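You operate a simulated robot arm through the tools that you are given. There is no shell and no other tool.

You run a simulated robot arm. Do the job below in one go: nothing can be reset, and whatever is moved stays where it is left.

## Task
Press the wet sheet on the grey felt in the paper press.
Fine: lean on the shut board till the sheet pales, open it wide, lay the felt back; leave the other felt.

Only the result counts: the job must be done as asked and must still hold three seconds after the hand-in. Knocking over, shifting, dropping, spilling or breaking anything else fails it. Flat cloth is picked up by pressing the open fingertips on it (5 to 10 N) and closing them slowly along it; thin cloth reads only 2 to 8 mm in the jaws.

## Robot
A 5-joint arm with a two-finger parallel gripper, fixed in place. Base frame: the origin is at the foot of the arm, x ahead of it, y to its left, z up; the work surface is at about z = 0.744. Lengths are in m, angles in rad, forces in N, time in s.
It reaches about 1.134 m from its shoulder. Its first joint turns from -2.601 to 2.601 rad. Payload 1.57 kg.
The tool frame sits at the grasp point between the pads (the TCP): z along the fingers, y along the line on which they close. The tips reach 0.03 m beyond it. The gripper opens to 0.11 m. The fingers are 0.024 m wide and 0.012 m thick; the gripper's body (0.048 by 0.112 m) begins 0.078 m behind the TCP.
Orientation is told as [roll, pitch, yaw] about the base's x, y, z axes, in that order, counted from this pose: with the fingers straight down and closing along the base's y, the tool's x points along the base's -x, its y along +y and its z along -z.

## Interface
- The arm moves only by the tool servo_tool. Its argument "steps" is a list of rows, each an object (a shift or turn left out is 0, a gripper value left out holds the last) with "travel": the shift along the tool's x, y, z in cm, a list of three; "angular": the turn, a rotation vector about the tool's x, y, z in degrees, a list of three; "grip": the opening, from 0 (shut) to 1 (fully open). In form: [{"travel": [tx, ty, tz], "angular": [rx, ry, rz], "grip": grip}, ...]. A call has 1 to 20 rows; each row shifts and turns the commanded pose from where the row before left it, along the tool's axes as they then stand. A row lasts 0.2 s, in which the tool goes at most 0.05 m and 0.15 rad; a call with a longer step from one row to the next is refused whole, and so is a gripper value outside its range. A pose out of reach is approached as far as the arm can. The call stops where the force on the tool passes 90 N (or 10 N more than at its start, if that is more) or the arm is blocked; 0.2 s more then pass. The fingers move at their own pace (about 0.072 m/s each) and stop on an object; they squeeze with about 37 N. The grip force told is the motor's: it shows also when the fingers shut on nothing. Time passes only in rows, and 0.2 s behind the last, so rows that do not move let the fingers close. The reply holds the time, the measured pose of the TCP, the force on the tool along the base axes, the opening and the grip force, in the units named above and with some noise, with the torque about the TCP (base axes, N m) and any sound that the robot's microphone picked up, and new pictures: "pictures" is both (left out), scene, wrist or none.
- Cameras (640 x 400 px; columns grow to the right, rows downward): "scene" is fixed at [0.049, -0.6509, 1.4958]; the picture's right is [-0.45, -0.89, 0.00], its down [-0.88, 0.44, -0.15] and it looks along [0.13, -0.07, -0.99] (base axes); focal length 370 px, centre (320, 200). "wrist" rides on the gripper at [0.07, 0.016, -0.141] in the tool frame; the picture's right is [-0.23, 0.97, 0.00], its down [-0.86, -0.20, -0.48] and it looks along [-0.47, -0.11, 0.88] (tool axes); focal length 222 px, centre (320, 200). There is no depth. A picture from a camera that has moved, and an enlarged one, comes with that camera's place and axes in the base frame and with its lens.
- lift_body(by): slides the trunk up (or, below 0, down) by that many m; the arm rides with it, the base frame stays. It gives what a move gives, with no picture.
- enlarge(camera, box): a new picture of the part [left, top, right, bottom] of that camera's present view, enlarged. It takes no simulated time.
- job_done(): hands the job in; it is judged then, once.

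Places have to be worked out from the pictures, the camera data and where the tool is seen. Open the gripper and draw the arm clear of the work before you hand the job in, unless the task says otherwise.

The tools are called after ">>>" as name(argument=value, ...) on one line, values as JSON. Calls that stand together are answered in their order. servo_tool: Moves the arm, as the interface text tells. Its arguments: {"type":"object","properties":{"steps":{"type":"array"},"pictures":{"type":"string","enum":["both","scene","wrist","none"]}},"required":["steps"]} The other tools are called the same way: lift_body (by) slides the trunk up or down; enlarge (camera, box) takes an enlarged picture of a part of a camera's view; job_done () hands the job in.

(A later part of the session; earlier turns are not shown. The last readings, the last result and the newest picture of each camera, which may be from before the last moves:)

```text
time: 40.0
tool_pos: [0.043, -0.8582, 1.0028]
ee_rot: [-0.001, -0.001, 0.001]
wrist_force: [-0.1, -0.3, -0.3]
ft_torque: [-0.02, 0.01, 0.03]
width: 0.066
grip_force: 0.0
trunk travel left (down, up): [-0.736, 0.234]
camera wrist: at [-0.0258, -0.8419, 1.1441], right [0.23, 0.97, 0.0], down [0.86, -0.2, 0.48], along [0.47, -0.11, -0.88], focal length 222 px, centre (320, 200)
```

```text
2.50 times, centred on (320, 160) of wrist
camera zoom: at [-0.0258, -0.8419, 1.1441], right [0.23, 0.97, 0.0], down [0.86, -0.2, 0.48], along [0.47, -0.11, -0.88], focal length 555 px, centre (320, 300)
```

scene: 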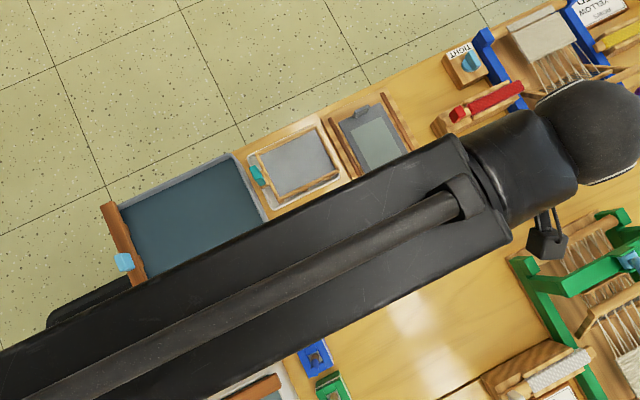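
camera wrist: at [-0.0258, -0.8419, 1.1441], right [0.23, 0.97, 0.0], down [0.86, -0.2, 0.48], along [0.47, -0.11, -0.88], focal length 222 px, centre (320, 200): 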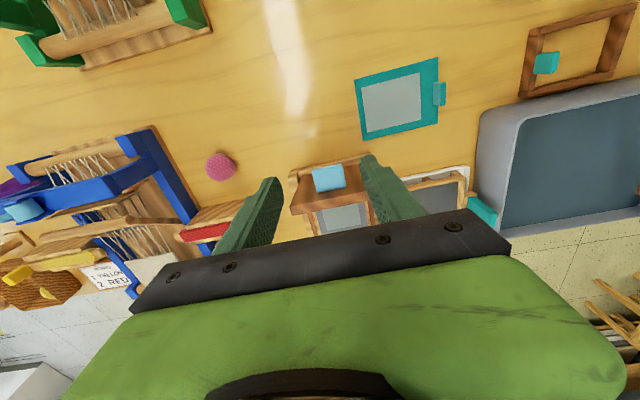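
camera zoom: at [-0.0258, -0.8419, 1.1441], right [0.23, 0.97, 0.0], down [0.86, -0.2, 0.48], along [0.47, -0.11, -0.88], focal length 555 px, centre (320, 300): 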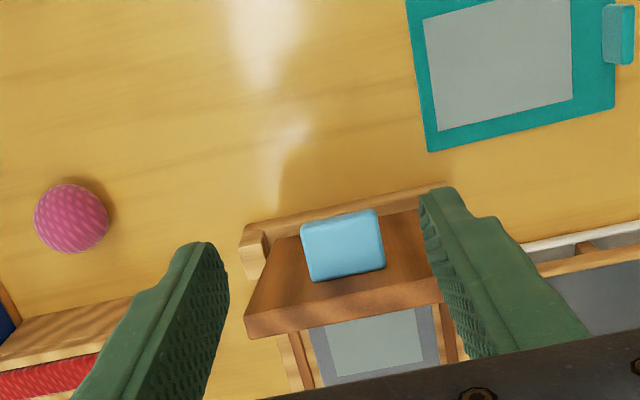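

The knob's top face is at z≈0.88: x 0.071..0.103, y -0.875..-0.836. I'll grip its upper part with the fingers closing along y, which lets it pivot between the pads as the board swings. First I move above it and lower.

>>> servo_tool(steps=[{"travel": [-2.2, 0.15, 0]}, {"travel": [-2.2, 0.15, 0]}, {"travel": [0, 0, 0]}], pictures="none")

>>> lift_body(by=-0.085)

>>> enlarge(camera="wrist", box=[220, 120, 420, 280])

>>> enlarge(camera="scene", box=[320, 90, 480, 220])

```text
time: 40.9
tool_pos: [0.0874, -0.8551, 1.0035]
ee_rot: [-0.001, 0.0, -0.001]
wrist_force: [0.3, -0.4, -0.2]
ft_torque: [0.04, 0.02, 0.0]
width: 0.0661
grip_force: 0.1
trunk travel left (down, up): [-0.736, 0.234]
```

```text
time: 41.8
tool_pos: [0.087, -0.8505, 0.9423]
ee_rot: [-0.004, -0.004, 0.001]
wrist_force: [-2.3, 1.9, 78.5]
ft_torque: [1.4, -0.83, 0.46]
width: 0.056
grip_force: 0.1
trunk travel left (down, up): [-0.669, 0.301]
stopped: the force on the tool passed its limit at 120 N (the readings are from after the stop); the commanded pose is now the measured one
```

```text
2.50 times, centred on (320, 200) of wrist
camera zoom: at [0.0178, -0.8336, 1.0837], right [0.23, 0.97, 0.0], down [0.85, -0.2, 0.48], along [0.47, -0.11, -0.88], focal length 555 px, centre (320, 200)
```

zoom: 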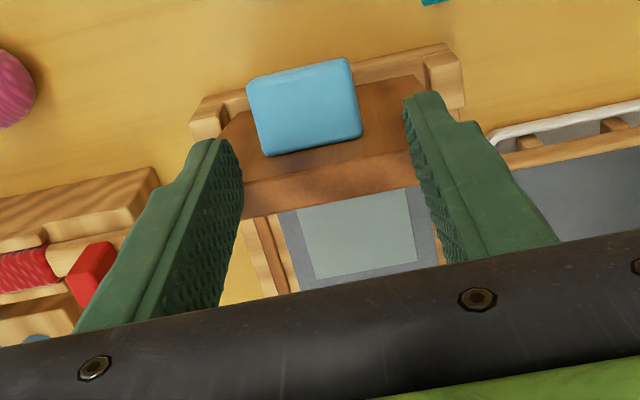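

```text
3.08 times, centred on (400, 155) of scene
camera zoom: at [0.049, -0.6509, 1.4958], right [-0.45, -0.89, 0.0], down [-0.88, 0.44, -0.15], along [0.13, -0.07, -0.99], focal length 1140 px, centre (74, 338)
```

zoom: 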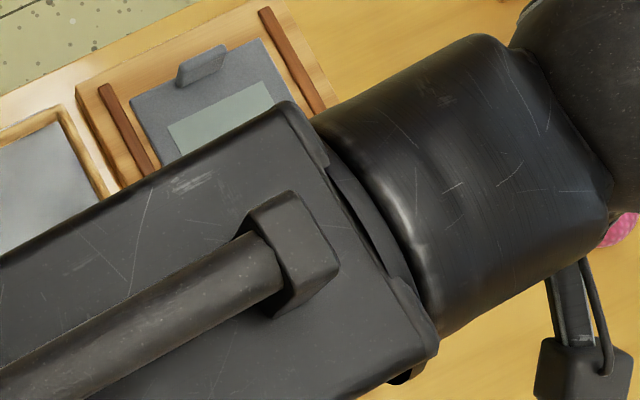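

The fingertips landed on the board's top edge, so I stop there: its outer edge is at x≈0.098, z≈0.911, further back than I judged. I'll rise clear, then shift to x≈0.080, where the fingers clear that edge but still span the knob.

>>> lift_body(by=0.04)

>>> servo_tool(steps=[{"travel": [0, 0, 0]}], pictures="wrist")

>>> enlarge(camera="wrist", box=[220, 80, 420, 240])

```text
time: 42.6
tool_pos: [0.0876, -0.8553, 0.9762]
ee_rot: [-0.001, -0.002, -0.001]
wrist_force: [-1.1, -0.6, -0.3]
ft_torque: [-0.03, 0.01, 0.0]
width: 0.0658
grip_force: 0.1
trunk travel left (down, up): [-0.709, 0.261]
```

```text
time: 43.0
tool_pos: [0.0873, -0.8558, 0.9763]
ee_rot: [-0.001, -0.001, -0.001]
wrist_force: [0.7, -0.5, 0.2]
ft_torque: [0.02, 0.01, -0.01]
width: 0.0659
grip_force: 0.1
trunk travel left (down, up): [-0.709, 0.261]
camera wrist: at [0.0186, -0.8397, 1.1172], right [0.23, 0.97, 0.0], down [0.85, -0.2, 0.48], along [0.47, -0.11, -0.88], focal length 222 px, centre (320, 200)
```

wrist: 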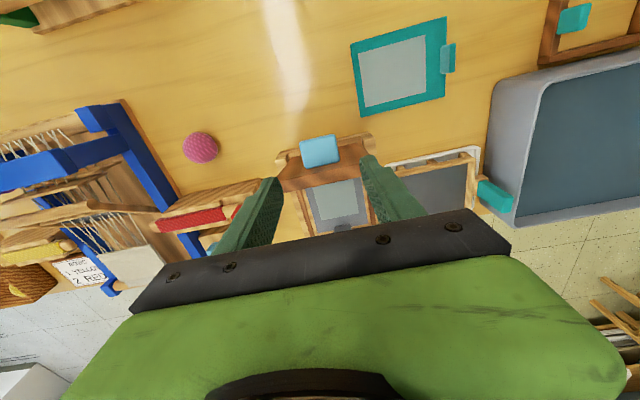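

```text
2.50 times, centred on (320, 160) of wrist
camera zoom: at [0.0186, -0.8397, 1.1172], right [0.23, 0.97, 0.0], down [0.85, -0.2, 0.48], along [0.47, -0.11, -0.88], focal length 555 px, centre (320, 300)
```

zoom: 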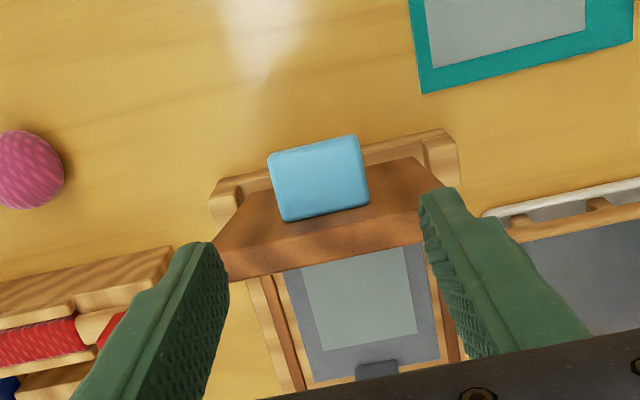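

No harm visible: the board, knob and felt stand as before. I'll shift to x≈0.079, narrow the jaws a little, and lower in two stages with a check between.

>>> servo_tool(steps=[{"travel": [0.8, 0, 0], "grip": 0.52}, {"travel": [0, 0, 0]}, {"travel": [0, 0, 0]}], pictures="none")

>>> lift_body(by=-0.03)

>>> enlarge(camera="wrist", box=[220, 120, 420, 280])

```text
time: 43.8
tool_pos: [0.0779, -0.8575, 0.976]
ee_rot: [-0.001, -0.001, -0.003]
wrist_force: [0.2, -0.3, -0.6]
ft_torque: [0.0, 0.01, 0.01]
width: 0.0569
grip_force: 0.0
trunk travel left (down, up): [-0.709, 0.261]
```

```text
time: 44.5
tool_pos: [0.079, -0.8556, 0.9457]
ee_rot: [-0.001, 0.0, -0.002]
wrist_force: [-0.6, 0.5, -1.5]
ft_torque: [0.0, 0.01, 0.0]
width: 0.0571
grip_force: 0.1
trunk travel left (down, up): [-0.679, 0.291]
```

```text
2.50 times, centred on (320, 200) of wrist
camera zoom: at [0.0107, -0.8395, 1.0872], right [0.23, 0.97, 0.0], down [0.85, -0.2, 0.48], along [0.47, -0.11, -0.88], focal length 555 px, centre (320, 200)
```

zoom: 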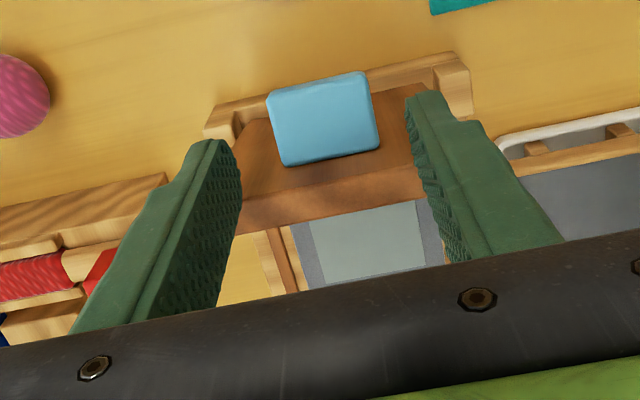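

>>> lift_body(by=-0.012)

>>> lift_body(by=-0.015)

>>> enlarge(camera="wrist", box=[220, 120, 420, 280])

```text
time: 45.1
tool_pos: [0.0793, -0.8556, 0.934]
ee_rot: [0.0, 0.0, -0.001]
wrist_force: [0.2, 0.3, -0.3]
ft_torque: [-0.04, 0.0, 0.0]
width: 0.0571
grip_force: 0.2
trunk travel left (down, up): [-0.667, 0.303]
```

```text
time: 45.8
tool_pos: [0.0807, -0.8554, 0.9189]
ee_rot: [0.0, -0.003, -0.002]
wrist_force: [0.0, 0.1, 0.2]
ft_torque: [-0.03, -0.03, 0.01]
width: 0.0574
grip_force: 0.1
trunk travel left (down, up): [-0.652, 0.318]
```

```text
2.50 times, centred on (320, 200) of wrist
camera zoom: at [0.0107, -0.8395, 1.0602], right [0.23, 0.97, 0.0], down [0.85, -0.2, 0.48], along [0.47, -0.11, -0.88], focal length 555 px, centre (320, 200)
```

zoom: 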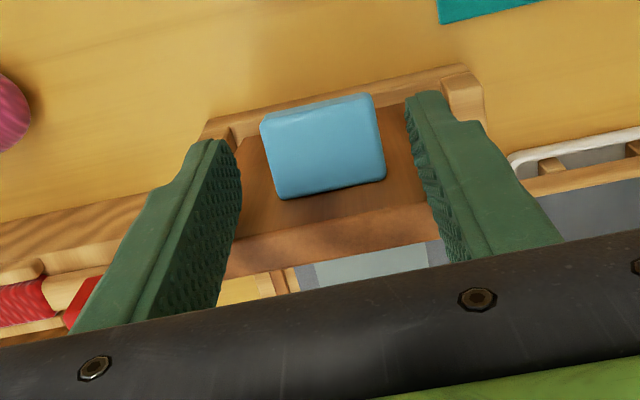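

Clear of the edge (no force) and straddling the knob. I'll lower 22 mm more so the tips reach about 12 mm down its sides, then close lightly.

>>> lift_body(by=-0.022)

>>> servo_tool(steps=[{"grip": 0.42}, {"grip": 0.38}, {"grip": 0.35}, {"grip": 0.33}, {"grip": 0.33}, {"grip": 0.33}], pictures="wrist")

>>> enlarge(camera="wrist", box=[220, 120, 420, 280])

```text
time: 46.5
tool_pos: [0.0795, -0.8564, 0.8963]
ee_rot: [0.0, -0.002, -0.002]
wrist_force: [0.1, -0.3, -0.5]
ft_torque: [-0.01, 0.01, 0.02]
width: 0.0571
grip_force: 0.0
trunk travel left (down, up): [-0.63, 0.34]
```

```text
time: 47.9
tool_pos: [0.0809, -0.8565, 0.895]
ee_rot: [0.0, -0.002, -0.001]
wrist_force: [-0.3, 1.6, -0.9]
ft_torque: [-0.04, 0.04, 0.1]
width: 0.04
grip_force: 44.6
trunk travel left (down, up): [-0.63, 0.34]
camera wrist: at [0.0107, -0.8395, 1.0382], right [0.23, 0.97, 0.0], down [0.85, -0.2, 0.48], along [0.47, -0.11, -0.88], focal length 222 px, centre (320, 200)
```

wrist: 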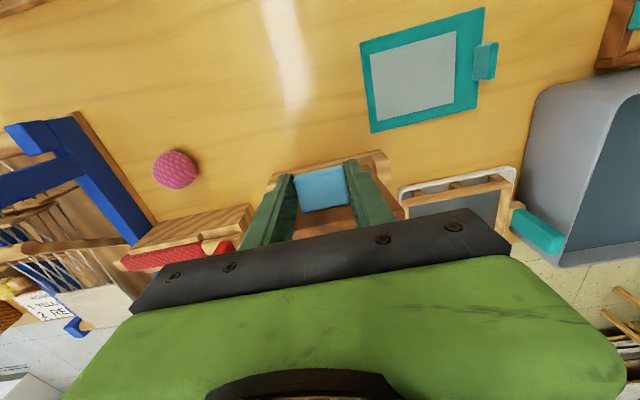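

```text
2.50 times, centred on (320, 200) of wrist
camera zoom: at [0.0107, -0.8395, 1.0382], right [0.23, 0.97, 0.0], down [0.85, -0.2, 0.48], along [0.47, -0.11, -0.88], focal length 555 px, centre (320, 200)
```

zoom: 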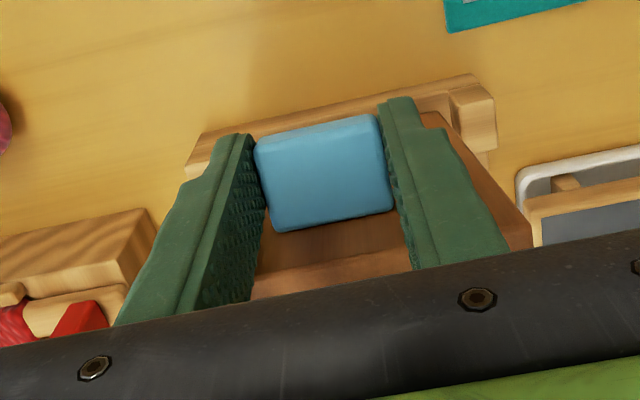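

The knob is held at 40 mm. I'll ease the squeeze so the knob can pivot, then start swinging the board forward in small arc steps, watching the forces.

>>> servo_tool(steps=[{"grip": 0.35}, {"grip": 0.35}], pictures="none")

>>> servo_tool(steps=[{"travel": [-0.5, 0, 0]}, {"travel": [-0.5, 0, 0]}], pictures="none")

>>> lift_body(by=0.004)

```text
time: 48.5
tool_pos: [0.0806, -0.8564, 0.8966]
ee_rot: [-0.001, 0.0, -0.001]
wrist_force: [0.0, 2.7, -0.9]
ft_torque: [0.03, 0.04, 0.1]
width: 0.0397
grip_force: 44.2
trunk travel left (down, up): [-0.63, 0.34]
```

```text
time: 49.0
tool_pos: [0.0871, -0.856, 0.8992]
ee_rot: [-0.004, 0.0, -0.002]
wrist_force: [-17.4, -9.3, 23.2]
ft_torque: [-0.15, 1.39, 0.3]
width: 0.04
grip_force: 44.9
trunk travel left (down, up): [-0.63, 0.34]
```

```text
time: 49.6
tool_pos: [0.0902, -0.8561, 0.8987]
ee_rot: [0.002, -0.003, 0.0]
wrist_force: [-6.6, 3.2, -18.0]
ft_torque: [-0.19, 1.36, 0.08]
width: 0.0394
grip_force: 44.7
trunk travel left (down, up): [-0.634, 0.336]
```

Forces are moderate, about 20 N, and the knob is turning in the pads. I'll try relaxing the squeeze a touch more and continue the arc.

>>> servo_tool(steps=[{"grip": 0.362}, {"grip": 0.362}], pictures="none")

>>> servo_tool(steps=[{"travel": [-0.5, 0, 0]}, {"travel": [-0.5, 0, 0]}], pictures="none")

```text
time: 50.2
tool_pos: [0.0894, -0.8545, 0.8993]
ee_rot: [0.0, -0.002, -0.001]
wrist_force: [-0.5, -0.4, 0.9]
ft_torque: [0.0, 0.01, 0.03]
width: 0.0403
grip_force: 0.4
trunk travel left (down, up): [-0.634, 0.336]
```

```text
time: 50.8
tool_pos: [0.1012, -0.8559, 0.9001]
ee_rot: [0.0, 0.0, -0.001]
wrist_force: [-0.3, 0.6, 0.4]
ft_torque: [-0.02, 0.01, -0.03]
width: 0.0402
grip_force: 0.2
trunk travel left (down, up): [-0.634, 0.336]
```

>>> enlarge(camera="wrist", box=[220, 120, 420, 280])

>>> enlarge(camera="scene", box=[320, 90, 480, 220])

```text
2.50 times, centred on (320, 200) of wrist
camera zoom: at [0.0303, -0.8395, 1.0422], right [0.23, 0.97, 0.0], down [0.85, -0.2, 0.48], along [0.47, -0.11, -0.88], focal length 555 px, centre (320, 200)
```

zoom: 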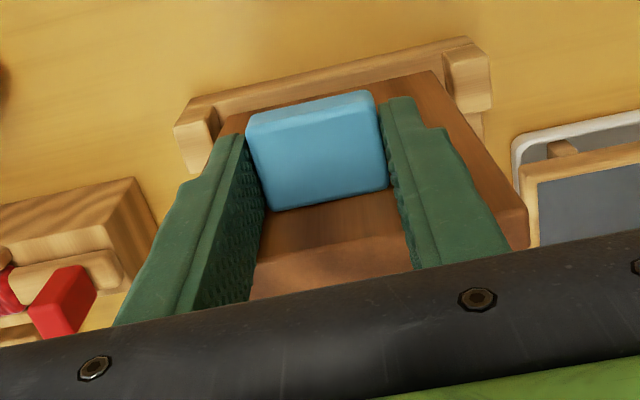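

```text
3.08 times, centred on (400, 155) of scene
camera zoom: at [0.049, -0.6509, 1.4958], right [-0.45, -0.89, 0.0], down [-0.88, 0.44, -0.15], along [0.13, -0.07, -0.99], focal length 1140 px, centre (74, 338)
```

zoom: 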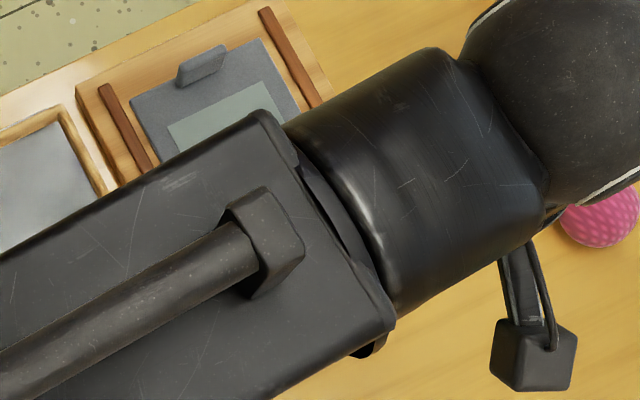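

The board has come forward to roughly 93° and is still between the fingers. I'll re-grip and go on along the arc in about 7° steps, reading the force after each one.

>>> servo_tool(steps=[{"grip": 0.355}, {"grip": 0.355}], pictures="none")

>>> servo_tool(steps=[{"travel": [-0.45, 0, 0]}, {"travel": [-0.45, 0, 0]}, {"travel": [-0.45, 0, 0]}], pictures="none")

>>> lift_body(by=0.001)

```text
time: 51.4
tool_pos: [0.1006, -0.8564, 0.9008]
ee_rot: [0.0, -0.002, -0.002]
wrist_force: [0.3, 0.5, 0.1]
ft_torque: [0.0, 0.0, 0.01]
width: 0.0399
grip_force: 0.1
trunk travel left (down, up): [-0.634, 0.336]
```

```text
time: 52.2
tool_pos: [0.1147, -0.8555, 0.9004]
ee_rot: [0.001, -0.001, -0.002]
wrist_force: [-0.5, 0.4, 0.9]
ft_torque: [0.0, 0.02, 0.04]
width: 0.04
grip_force: 0.3
trunk travel left (down, up): [-0.634, 0.336]
```

```text
time: 52.7
tool_pos: [0.1134, -0.8565, 0.9008]
ee_rot: [0.001, -0.001, -0.002]
wrist_force: [0.5, 0.7, -0.5]
ft_torque: [0.01, 0.0, -0.01]
width: 0.0402
grip_force: 0.4
trunk travel left (down, up): [-0.635, 0.335]
```

>>> enlarge(camera="wrist", box=[220, 120, 420, 280])

```text
2.50 times, centred on (320, 200) of wrist
camera zoom: at [0.0443, -0.8395, 1.0433], right [0.23, 0.97, 0.0], down [0.85, -0.2, 0.48], along [0.47, -0.11, -0.88], focal length 555 px, centre (320, 200)
```

zoom: 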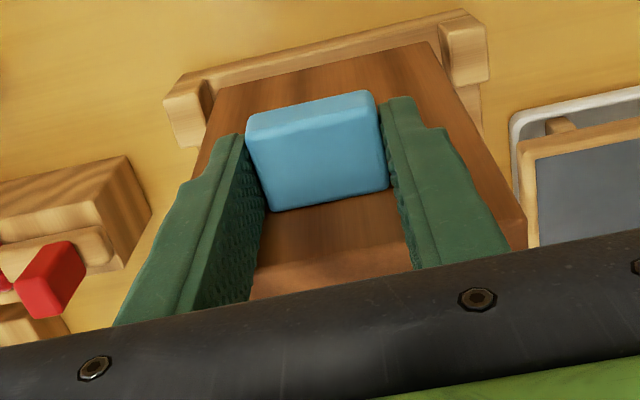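

The board is following smoothly with almost no force; it's now about 85°, just past upright. I'll continue forward with slight lowering.

>>> servo_tool(steps=[{"travel": [-0.45, 0, 0]}, {"travel": [-0.45, 0, 0]}, {"travel": [-0.45, 0, 0]}], pictures="none")

>>> servo_tool(steps=[{"travel": [-0.45, 0, 0]}, {"travel": [-0.45, 0, 0]}, {"travel": [-0.45, 0, 0]}], pictures="none")

>>> lift_body(by=-0.003)

>>> enlarge(camera="wrist", box=[220, 120, 420, 280])

```text
time: 53.5
tool_pos: [0.1253, -0.8558, 0.902]
ee_rot: [0.001, -0.001, -0.001]
wrist_force: [0.0, 1.1, -1.4]
ft_torque: [0.0, 0.03, 0.01]
width: 0.0401
grip_force: 0.6
trunk travel left (down, up): [-0.635, 0.335]
```

```text
time: 54.3
tool_pos: [0.1404, -0.8565, 0.9015]
ee_rot: [0.0, -0.001, 0.0]
wrist_force: [-0.1, 1.1, -0.2]
ft_torque: [0.02, 0.01, 0.02]
width: 0.0402
grip_force: 0.8
trunk travel left (down, up): [-0.635, 0.335]
```

```text
time: 54.8
tool_pos: [0.1405, -0.8564, 0.8981]
ee_rot: [-0.001, -0.002, -0.003]
wrist_force: [1.2, 1.9, -0.1]
ft_torque: [0.03, 0.01, 0.01]
width: 0.0403
grip_force: 0.4
trunk travel left (down, up): [-0.632, 0.338]
```

```text
2.50 times, centred on (320, 200) of wrist
camera zoom: at [0.0715, -0.8396, 1.0402], right [0.23, 0.97, 0.0], down [0.85, -0.2, 0.48], along [0.47, -0.11, -0.88], focal length 555 px, centre (320, 200)
```

zoom: 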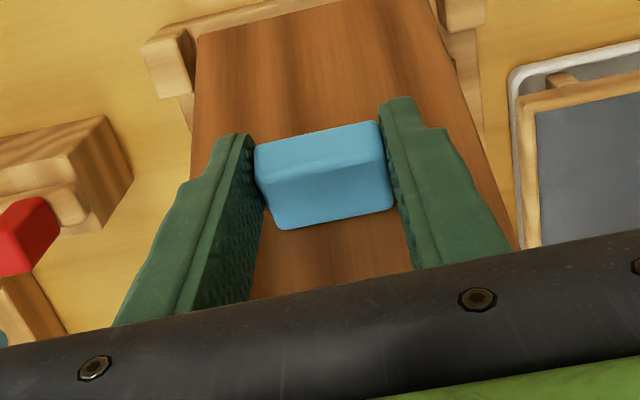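

>>> servo_tool(steps=[{"travel": [-0.45, 0, 0]}, {"travel": [-0.45, 0, 0]}, {"travel": [-0.45, 0, 0]}], pictures="none")

>>> lift_body(by=-0.004)

>>> servo_tool(steps=[{"travel": [-0.4, 0, 0]}, {"travel": [-0.4, 0, 0]}, {"travel": [-0.4, 0, 0]}], pictures="none")

>>> lift_body(by=-0.005)

>>> enlarge(camera="wrist", box=[220, 120, 420, 280])

```text
time: 55.6
tool_pos: [0.1542, -0.8561, 0.8995]
ee_rot: [0.001, -0.001, -0.002]
wrist_force: [0.3, 1.9, -0.7]
ft_torque: [0.0, 0.01, 0.01]
width: 0.0403
grip_force: 1.0
trunk travel left (down, up): [-0.632, 0.338]
```

```text
time: 56.1
tool_pos: [0.1544, -0.8572, 0.8948]
ee_rot: [0.0, -0.003, -0.001]
wrist_force: [0.1, 0.2, 0.0]
ft_torque: [-0.02, 0.01, 0.01]
width: 0.04
grip_force: 0.4
trunk travel left (down, up): [-0.628, 0.342]
```

```text
time: 56.9
tool_pos: [0.1667, -0.856, 0.8947]
ee_rot: [0.001, -0.003, -0.002]
wrist_force: [-0.6, -0.3, 0.0]
ft_torque: [0.0, -0.06, 0.01]
width: 0.0392
grip_force: 0.0
trunk travel left (down, up): [-0.628, 0.342]
```

```text
time: 57.5
tool_pos: [0.1663, -0.8565, 0.8893]
ee_rot: [-0.002, -0.002, -0.003]
wrist_force: [0.1, 0.2, -0.4]
ft_torque: [0.01, -0.01, -0.02]
width: 0.0393
grip_force: 0.0
trunk travel left (down, up): [-0.623, 0.347]
```

```text
2.50 times, centred on (320, 200) of wrist
camera zoom: at [0.0971, -0.8395, 1.0312], right [0.23, 0.97, 0.0], down [0.85, -0.2, 0.48], along [0.47, -0.11, -0.88], focal length 555 px, centre (320, 200)
```

zoom: 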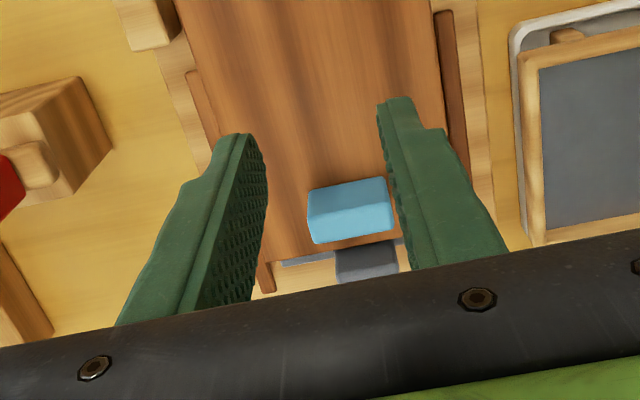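

The knob slipped from the light grip and the board seems to have swung shut; the felt's tab shows in front of it. I'll rise and look at the whole press.

>>> lift_body(by=0.09)

>>> servo_tool(steps=[{"travel": [4, 0, 0]}, {"travel": [4, 0, 0]}, {"travel": [4, 0, 0]}, {"travel": [0, 0, 0]}], pictures="both")

>>> enlarge(camera="wrist", box=[220, 80, 440, 240])

>>> enlarge(camera="scene", box=[320, 80, 460, 200])

```text
time: 58.7
tool_pos: [0.1653, -0.8552, 0.9795]
ee_rot: [-0.001, -0.003, -0.001]
wrist_force: [0.0, 0.6, -0.6]
ft_torque: [0.02, -0.02, -0.02]
width: 0.0391
grip_force: 0.0
trunk travel left (down, up): [-0.713, 0.257]
```

```text
time: 59.7
tool_pos: [0.0471, -0.8566, 0.9791]
ee_rot: [-0.001, -0.003, -0.002]
wrist_force: [-0.9, -0.7, 0.4]
ft_torque: [0.0, 0.0, 0.0]
width: 0.0393
grip_force: 0.1
trunk travel left (down, up): [-0.713, 0.257]
camera wrist: at [-0.0231, -0.8388, 1.1212], right [0.23, 0.97, 0.0], down [0.85, -0.2, 0.48], along [0.47, -0.11, -0.88], focal length 222 px, centre (320, 200)
```

scene: 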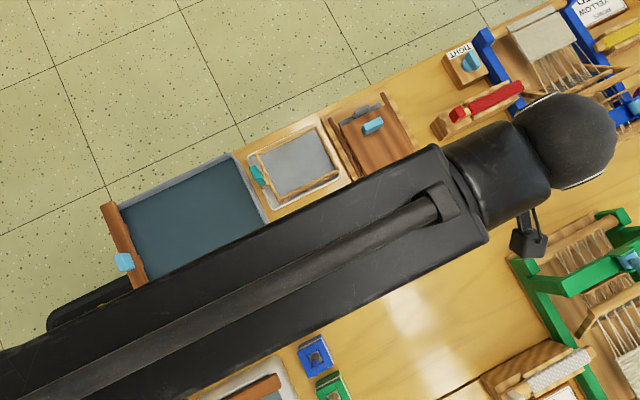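
wrist: 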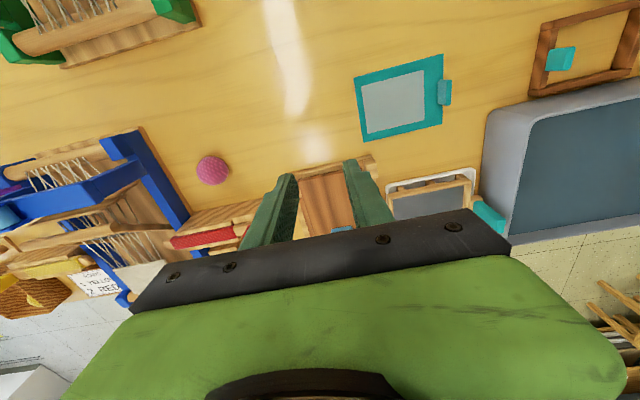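

```text
2.50 times, centred on (330, 160) of wrist
camera zoom: at [-0.0231, -0.8388, 1.1212], right [0.23, 0.97, 0.0], down [0.85, -0.2, 0.48], along [0.47, -0.11, -0.88], focal length 555 px, centre (295, 300)
```

zoom: 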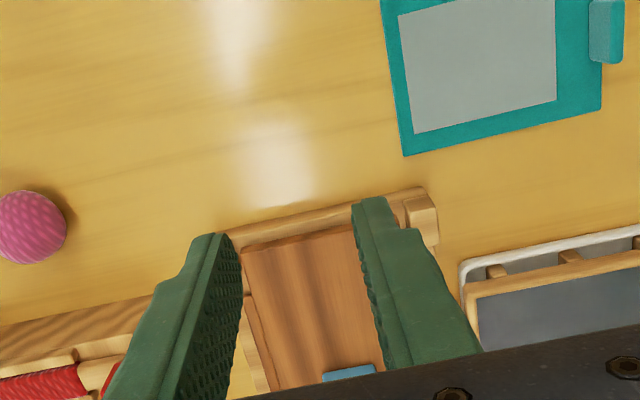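

```text
3.33 times, centred on (390, 140) of scene
camera zoom: at [0.049, -0.6509, 1.4958], right [-0.45, -0.89, 0.0], down [-0.88, 0.44, -0.15], along [0.13, -0.07, -0.99], focal length 1235 px, centre (87, 400)
```

zoom: 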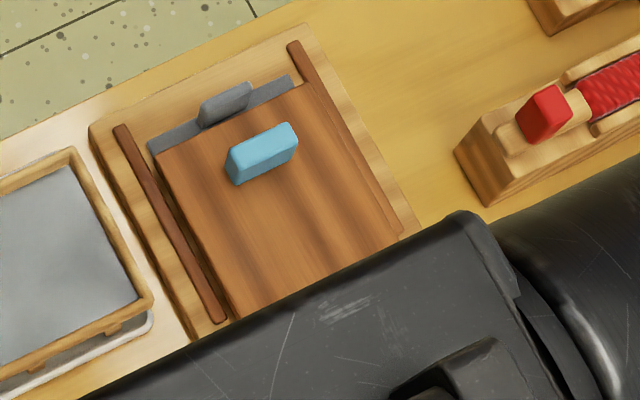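

The board is shut over the sheet, with the tab and a strip of felt showing in front. Its front edge is at x≈0.256 and the knob spans x≈0.214..0.235. I'll close the fingers and go above the board's middle, just behind the knob at x≈0.197.

>>> servo_tool(steps=[{"travel": [-3.75, 0.02, 0], "grip": 0.0}, {"travel": [-3.75, 0.02, 0]}, {"travel": [-3.75, 0.02, 0]}, {"travel": [-3.75, 0.02, 0]}, {"travel": [0, 0, 0]}, {"travel": [0, 0, 0]}], pictures="none")

>>> lift_body(by=-0.12)

>>> enlarge(camera="wrist", box=[220, 120, 420, 280])

```text
time: 61.1
tool_pos: [0.1981, -0.8551, 0.9795]
ee_rot: [0.001, -0.001, -0.004]
wrist_force: [-0.4, -0.7, 0.9]
ft_torque: [0.02, 0.0, 0.02]
width: 0.0001
grip_force: 20.9
trunk travel left (down, up): [-0.713, 0.257]
```

```text
time: 62.6
tool_pos: [0.1973, -0.8547, 0.8596]
ee_rot: [0.0, -0.003, -0.001]
wrist_force: [0.9, 0.3, -0.3]
ft_torque: [0.02, 0.0, 0.03]
width: 0.0
grip_force: 20.4
trunk travel left (down, up): [-0.593, 0.377]
```

```text
2.50 times, centred on (320, 200) of wrist
camera zoom: at [0.1278, -0.8383, 1.0013], right [0.23, 0.97, 0.0], down [0.85, -0.2, 0.48], along [0.47, -0.11, -0.88], focal length 555 px, centre (320, 200)
```

zoom: 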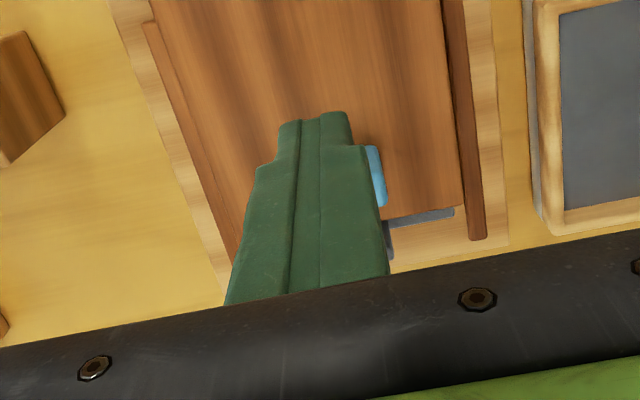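

The knob's rear edge is at about x 0.21, so I'll shift 6 mm back for clearance and then lower toward the board.

>>> servo_tool(steps=[{"travel": [0.6, 0, 0]}, {"travel": [0, 0, 0]}], pictures="none")

>>> lift_body(by=-0.03)

>>> lift_body(by=-0.006)

>>> lift_body(by=-0.003)

```text
time: 63.2
tool_pos: [0.1915, -0.8542, 0.859]
ee_rot: [-0.001, -0.001, -0.003]
wrist_force: [0.7, 0.0, -0.2]
ft_torque: [0.0, 0.02, -0.01]
width: 0.0001
grip_force: 21.5
trunk travel left (down, up): [-0.593, 0.377]
```

```text
time: 64.0
tool_pos: [0.1906, -0.855, 0.8292]
ee_rot: [0.001, -0.002, -0.001]
wrist_force: [-0.1, 0.0, 0.0]
ft_torque: [-0.04, 0.0, -0.01]
width: 0.0002
grip_force: 21.3
trunk travel left (down, up): [-0.563, 0.407]
```

```text
time: 64.5
tool_pos: [0.19, -0.8558, 0.8233]
ee_rot: [-0.001, -0.001, 0.0]
wrist_force: [0.7, 0.0, 0.2]
ft_torque: [0.01, 0.0, 0.02]
width: 0.0002
grip_force: 21.2
trunk travel left (down, up): [-0.557, 0.413]
```

```text
time: 65.0
tool_pos: [0.1903, -0.8539, 0.8215]
ee_rot: [0.002, -0.003, -0.004]
wrist_force: [-0.4, -0.2, 0.7]
ft_torque: [0.03, 0.01, 0.03]
width: 0.0002
grip_force: 21.4
trunk travel left (down, up): [-0.554, 0.416]
```

>>> lift_body(by=-0.003)

>>> lift_body(by=-0.002)

```text
time: 65.6
tool_pos: [0.192, -0.8556, 0.8175]
ee_rot: [0.0, -0.002, -0.003]
wrist_force: [0.2, 1.1, -0.7]
ft_torque: [0.02, 0.0, 0.0]
width: 0.0
grip_force: 21.4
trunk travel left (down, up): [-0.551, 0.419]
```

```text
time: 66.1
tool_pos: [0.1914, -0.8559, 0.8154]
ee_rot: [0.0, 0.0, -0.001]
wrist_force: [0.3, -0.3, -0.2]
ft_torque: [0.0, -0.01, -0.01]
width: 0.0
grip_force: 21.7
trunk travel left (down, up): [-0.549, 0.421]
```

>>> lift_body(by=-0.002)

>>> lift_body(by=-0.002)

>>> enlarge(camera="wrist", box=[220, 80, 420, 240])

```text
time: 66.6
tool_pos: [0.1903, -0.855, 0.814]
ee_rot: [-0.001, -0.001, -0.001]
wrist_force: [0.5, -0.5, 0.5]
ft_torque: [0.01, -0.01, -0.06]
width: 0.0
grip_force: 21.6
trunk travel left (down, up): [-0.547, 0.423]
```

```text
time: 67.1
tool_pos: [0.1909, -0.8548, 0.8113]
ee_rot: [0.0, -0.001, -0.002]
wrist_force: [-1.0, -0.8, -0.2]
ft_torque: [-0.01, -0.03, 0.03]
width: 0.0
grip_force: 21.4
trunk travel left (down, up): [-0.545, 0.425]
```

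```text
2.50 times, centred on (320, 160) of wrist
camera zoom: at [0.1217, -0.8384, 0.9532], right [0.23, 0.97, 0.0], down [0.85, -0.2, 0.48], along [0.47, -0.11, -0.88], focal length 555 px, centre (320, 300)
```

zoom: 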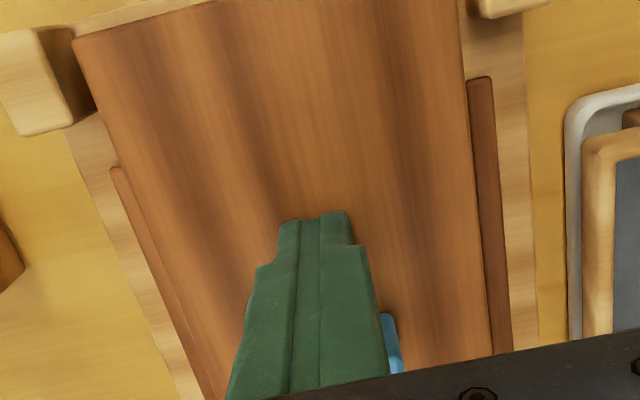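

No contact yet at tip z≈0.781; the tips are close to the board. Continuing in 2 mm steps.

>>> lift_body(by=-0.002)

>>> lift_body(by=-0.002)

```text
time: 67.7
tool_pos: [0.1907, -0.8549, 0.81]
ee_rot: [-0.002, -0.003, -0.003]
wrist_force: [1.4, -6.6, 16.6]
ft_torque: [-0.2, 0.15, 0.02]
width: 0.0003
grip_force: 21.4
trunk travel left (down, up): [-0.543, 0.427]
```

```text
time: 68.2
tool_pos: [0.1917, -0.8541, 0.8109]
ee_rot: [-0.008, -0.004, 0.0]
wrist_force: [4.6, -25.4, 50.1]
ft_torque: [-0.67, 0.39, 0.19]
width: 0.0001
grip_force: 21.2
trunk travel left (down, up): [-0.541, 0.429]
```

Contact: 50 N down on the board. I'll hold here for a few seconds and watch for any change.

>>> servo_tool(steps=[{"travel": [0, 0, 0]}, {"travel": [0, 0, 0]}, {"travel": [0, 0, 0]}, {"travel": [0, 0, 0]}, {"travel": [0, 0, 0]}, {"travel": [0, 0, 0]}, {"travel": [0, 0, 0]}, {"travel": [0, 0, 0]}, {"travel": [0, 0, 0]}, {"travel": [0, 0, 0]}], pictures="both")

>>> enlarge(camera="scene", box=[320, 80, 460, 200])

```text
time: 70.4
tool_pos: [0.1903, -0.8541, 0.8105]
ee_rot: [-0.007, -0.004, -0.004]
wrist_force: [7.3, -26.2, 57.8]
ft_torque: [-0.74, 0.45, 0.3]
width: 0.0
grip_force: 21.8
trunk travel left (down, up): [-0.541, 0.429]
camera wrist: at [0.1214, -0.8364, 0.9518], right [0.23, 0.97, -0.01], down [0.85, -0.2, 0.48], along [0.47, -0.12, -0.88], focal length 222 px, centre (320, 200)
```

scene: 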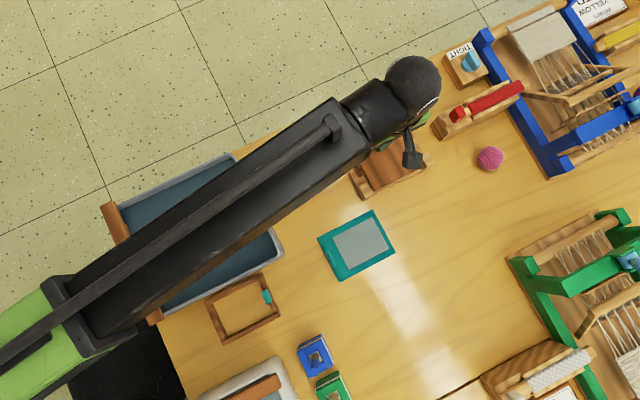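
wrist: 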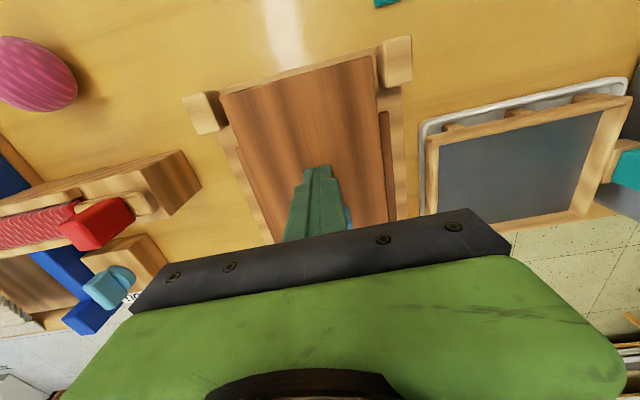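

```text
3.33 times, centred on (390, 140) of scene
camera zoom: at [0.049, -0.6509, 1.4958], right [-0.45, -0.89, 0.0], down [-0.88, 0.44, -0.15], along [0.13, -0.07, -0.99], focal length 1235 px, centre (87, 400)
```

zoom: 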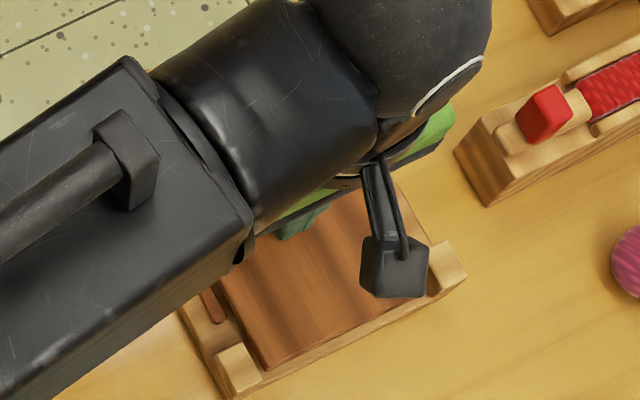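

Force is steady near 58 N. I'll lean slightly harder and keep holding.

>>> lift_body(by=-0.0008)

>>> servo_tool(steps=[{"travel": [0, 0, 0]}, {"travel": [0, 0, 0]}, {"travel": [0, 0, 0]}, {"travel": [0, 0, 0]}, {"travel": [0, 0, 0]}, {"travel": [0, 0, 0]}, {"travel": [0, 0, 0]}, {"travel": [0, 0, 0]}, {"travel": [0, 0, 0]}, {"travel": [0, 0, 0]}, {"travel": [0, 0, 0]}, {"travel": [0, 0, 0]}, {"travel": [0, 0, 0]}, {"travel": [0, 0, 0]}, {"travel": [0, 0, 0]}, {"travel": [0, 0, 0]}, {"travel": [0, 0, 0]}, {"travel": [0, 0, 0]}, {"travel": [0, 0, 0]}, {"travel": [0, 0, 0]}], pictures="none")

```text
time: 70.9
tool_pos: [0.1908, -0.8549, 0.8103]
ee_rot: [-0.008, -0.004, -0.001]
wrist_force: [7.3, -28.4, 69.0]
ft_torque: [-0.78, 0.56, 0.32]
width: 0.0
grip_force: 21.0
trunk travel left (down, up): [-0.54, 0.43]
```

```text
time: 75.1
tool_pos: [0.1905, -0.8532, 0.8111]
ee_rot: [-0.009, -0.003, -0.001]
wrist_force: [6.7, -24.4, 67.9]
ft_torque: [-0.69, 0.59, 0.25]
width: 0.0
grip_force: 20.8
trunk travel left (down, up): [-0.54, 0.43]
```

Held about 68 N for 4 s. I'll lift off, open the jaws and move over the knob to swing the board back open.

>>> lift_body(by=0.06)

>>> servo_tool(steps=[{"travel": [-1.6, 0, 0], "grip": 0.55}, {"travel": [-1.6, 0, 0]}, {"travel": [0, 0, 0]}, {"travel": [0, 0, 0]}, {"travel": [0, 0, 0]}], pictures="wrist")

>>> enlarge(camera="wrist", box=[220, 120, 420, 280])

```text
time: 76.1
tool_pos: [0.1918, -0.8567, 0.8676]
ee_rot: [0.0, -0.002, -0.001]
wrist_force: [0.0, -0.4, -0.5]
ft_torque: [0.0, 0.03, -0.02]
width: 0.0
grip_force: 21.4
trunk travel left (down, up): [-0.6, 0.37]
```

```text
time: 77.3
tool_pos: [0.2243, -0.8544, 0.8672]
ee_rot: [0.0, -0.002, -0.003]
wrist_force: [-0.7, 0.5, 0.3]
ft_torque: [0.01, -0.02, 0.02]
width: 0.0605
grip_force: 0.1
trunk travel left (down, up): [-0.6, 0.37]
camera wrist: at [0.154, -0.8381, 1.0084], right [0.23, 0.97, 0.0], down [0.85, -0.2, 0.48], along [0.47, -0.11, -0.88], focal length 222 px, centre (320, 200)
```

wrist: 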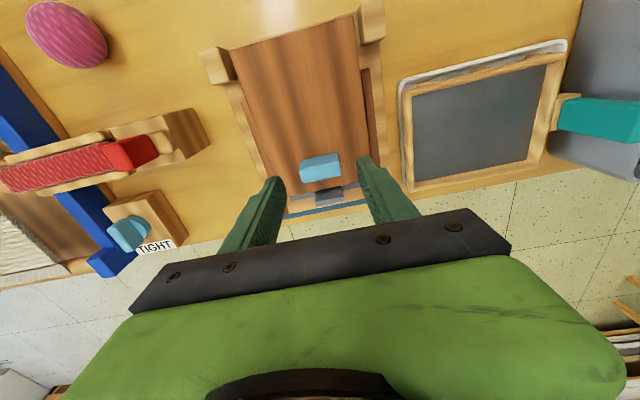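

```text
2.50 times, centred on (320, 200) of wrist
camera zoom: at [0.154, -0.8381, 1.0084], right [0.23, 0.97, 0.0], down [0.85, -0.2, 0.48], along [0.47, -0.11, -0.88], focal length 555 px, centre (320, 200)
```

zoom: 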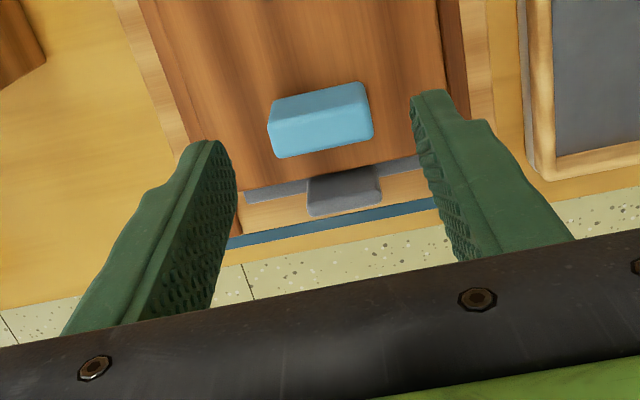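

The blue line now showing along the bed's front looks like pressed-out water. The knob's centre is at x≈0.230, so I'll shift 6 mm forward and lower the open jaws to about 5 mm above the board.

>>> servo_tool(steps=[{"travel": [-0.6, 0, 0]}, {"travel": [0, 0, 0]}], pictures="none")

>>> lift_body(by=-0.04)

>>> lift_body(by=-0.01)

>>> enlarge(camera="wrist", box=[220, 120, 420, 280])

```text
time: 77.9
tool_pos: [0.2287, -0.8542, 0.8667]
ee_rot: [-0.002, -0.003, -0.001]
wrist_force: [0.2, 0.8, -0.4]
ft_torque: [-0.02, 0.01, 0.02]
width: 0.0607
grip_force: 0.1
trunk travel left (down, up): [-0.6, 0.37]
```

```text
time: 78.7
tool_pos: [0.2293, -0.8531, 0.8269]
ee_rot: [-0.001, -0.002, -0.001]
wrist_force: [0.3, -0.7, -0.1]
ft_torque: [-0.04, -0.02, 0.0]
width: 0.06
grip_force: 0.1
trunk travel left (down, up): [-0.56, 0.41]
```

```text
time: 79.3
tool_pos: [0.2276, -0.8545, 0.8176]
ee_rot: [0.0, -0.003, -0.001]
wrist_force: [-0.6, -0.5, -0.5]
ft_torque: [-0.03, 0.0, 0.04]
width: 0.0605
grip_force: 0.1
trunk travel left (down, up): [-0.55, 0.42]
```

```text
2.50 times, centred on (320, 200) of wrist
camera zoom: at [0.16, -0.8383, 0.9584], right [0.23, 0.97, 0.0], down [0.85, -0.2, 0.48], along [0.47, -0.11, -0.88], focal length 555 px, centre (320, 200)
```

zoom: 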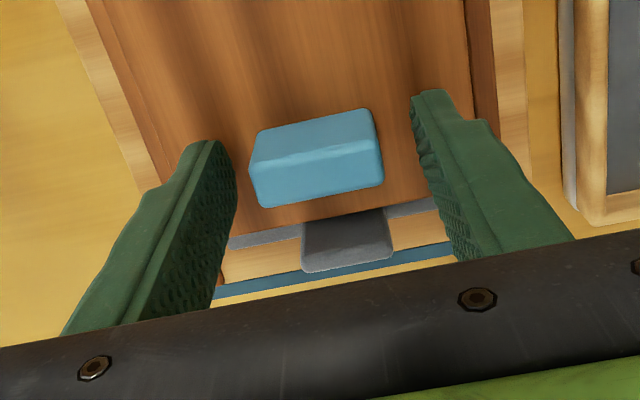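

The knob spans about x 0.2275..0.242, so I'll shift 5 mm more forward and close on it.

>>> servo_tool(steps=[{"travel": [-0.5, 0, 0], "grip": 0.5}, {"travel": [0, 0, 0], "grip": 0.4}, {"grip": 0.36}, {"grip": 0.34}, {"grip": 0.34}, {"grip": 0.34}], pictures="none")

>>> enlarge(camera="wrist", box=[220, 120, 420, 280])

```text
time: 80.7
tool_pos: [0.2338, -0.8549, 0.8161]
ee_rot: [-0.001, -0.004, -0.002]
wrist_force: [-0.5, -5.2, 1.2]
ft_torque: [-0.16, 0.06, 0.0]
width: 0.0418
grip_force: 2.5
trunk travel left (down, up): [-0.55, 0.42]
```

```text
2.50 times, centred on (320, 200) of wrist
camera zoom: at [0.1648, -0.8385, 0.9583], right [0.23, 0.97, 0.0], down [0.85, -0.2, 0.48], along [0.47, -0.11, -0.88], focal length 555 px, centre (320, 200)
```

zoom: 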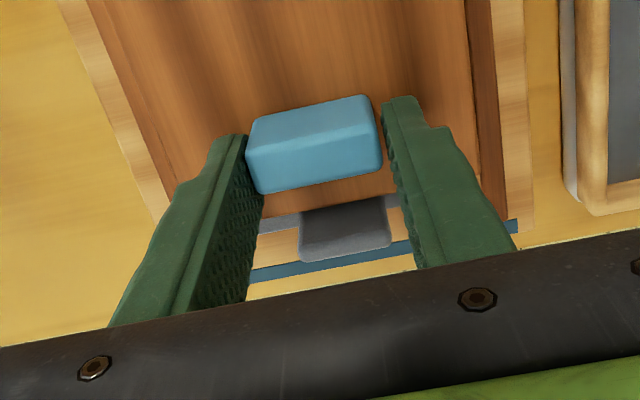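

Only the -y finger is touching; the knob's centre is a bit further to -y. I'll shift 1.5 mm and let the jaws finish closing.

>>> servo_tool(steps=[{"travel": [0, -0.15, 0], "grip": 0.34}, {"grip": 0.34}, {"grip": 0.34}, {"grip": 0.34}], pictures="none")

```text
time: 81.7
tool_pos: [0.2347, -0.8556, 0.8157]
ee_rot: [0.001, 0.0, -0.002]
wrist_force: [-2.8, 7.8, -5.0]
ft_torque: [0.07, -0.38, 0.04]
width: 0.04
grip_force: 44.9
trunk travel left (down, up): [-0.55, 0.42]
```

The knob is firmly held at 45 N. I'll raise it along the board's arc: first small steps up with slight motion toward -x.

>>> lift_body(by=0.005)

>>> servo_tool(steps=[{"travel": [0.12, 0, 0]}], pictures="none")

>>> lift_body(by=0.005)

>>> servo_tool(steps=[{"travel": [0.13, 0, 0]}], pictures="none")

>>> enlarge(camera="wrist", box=[220, 120, 420, 280])

```text
time: 82.2
tool_pos: [0.2332, -0.8563, 0.8214]
ee_rot: [0.002, -0.002, -0.001]
wrist_force: [-8.9, 14.7, -12.9]
ft_torque: [0.52, -0.85, 0.03]
width: 0.0399
grip_force: 44.9
trunk travel left (down, up): [-0.555, 0.415]
```

```text
time: 82.6
tool_pos: [0.2328, -0.8559, 0.8241]
ee_rot: [0.001, -0.003, 0.0]
wrist_force: [-5.4, 16.8, -10.8]
ft_torque: [0.54, -0.81, -0.27]
width: 0.0397
grip_force: 45.2
trunk travel left (down, up): [-0.555, 0.415]
```

```text
time: 83.2
tool_pos: [0.2331, -0.8569, 0.8264]
ee_rot: [0.001, -0.002, -0.002]
wrist_force: [-9.8, 17.0, -11.1]
ft_torque: [0.49, -0.57, 0.19]
width: 0.0399
grip_force: 44.8
trunk travel left (down, up): [-0.56, 0.41]
```

```text
time: 83.6
tool_pos: [0.2329, -0.8561, 0.8279]
ee_rot: [0.004, -0.003, -0.001]
wrist_force: [-4.8, 14.2, -5.8]
ft_torque: [0.75, -0.21, -0.18]
width: 0.0396
grip_force: 45.0
trunk travel left (down, up): [-0.56, 0.41]
```

```text
2.50 times, centred on (320, 200) of wrist
camera zoom: at [0.1626, -0.8396, 0.969], right [0.23, 0.97, 0.0], down [0.85, -0.2, 0.48], along [0.47, -0.11, -0.88], focal length 555 px, centre (320, 200)
```

zoom: 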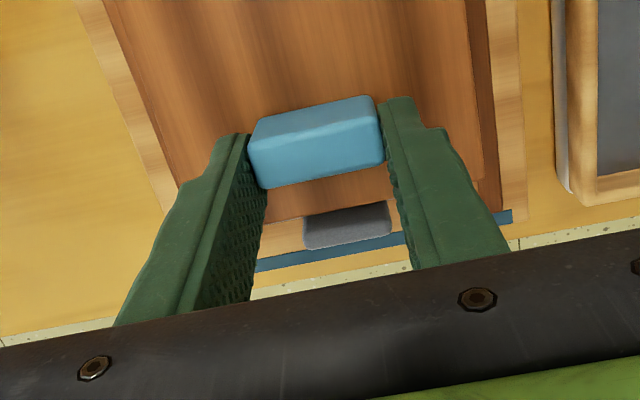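

The board lifts with the knob and forces are modest. I'll ease the sideways load slightly and continue along the arc.

>>> lift_body(by=0.008)

>>> servo_tool(steps=[{"travel": [0.3, 0.08, 0]}], pictures="none")

>>> lift_body(by=0.008)

>>> servo_tool(steps=[{"travel": [0.35, 0, 0]}], pictures="none")

>>> enlarge(camera="wrist", box=[220, 120, 420, 280])

```text
time: 84.1
tool_pos: [0.2297, -0.8559, 0.8346]
ee_rot: [0.002, -0.001, -0.002]
wrist_force: [-14.6, 16.6, -10.5]
ft_torque: [0.63, -0.04, 0.26]
width: 0.0401
grip_force: 44.9
trunk travel left (down, up): [-0.568, 0.402]
```

```text
time: 84.5
tool_pos: [0.2296, -0.8559, 0.8346]
ee_rot: [-0.002, -0.002, -0.002]
wrist_force: [-2.5, 5.2, 4.9]
ft_torque: [0.89, 0.8, -0.24]
width: 0.0398
grip_force: 45.4
trunk travel left (down, up): [-0.568, 0.402]
```

```text
time: 85.1
tool_pos: [0.2272, -0.8564, 0.8434]
ee_rot: [0.001, -0.002, -0.002]
wrist_force: [-12.2, 10.3, -12.9]
ft_torque: [0.43, -0.33, 0.35]
width: 0.0399
grip_force: 44.8
trunk travel left (down, up): [-0.576, 0.394]
```

```text
time: 85.5
tool_pos: [0.2258, -0.856, 0.8426]
ee_rot: [-0.002, -0.003, -0.001]
wrist_force: [2.1, 1.5, -0.8]
ft_torque: [0.74, 0.01, -0.45]
width: 0.0399
grip_force: 45.2
trunk travel left (down, up): [-0.576, 0.394]
```

```text
2.50 times, centred on (320, 200) of wrist
camera zoom: at [0.1576, -0.8393, 0.9845], right [0.23, 0.97, 0.0], down [0.85, -0.2, 0.48], along [0.47, -0.11, -0.88], focal length 555 px, centre (320, 200)
```

zoom: 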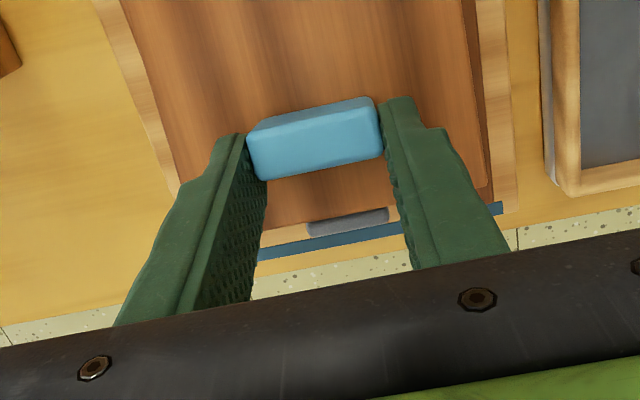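

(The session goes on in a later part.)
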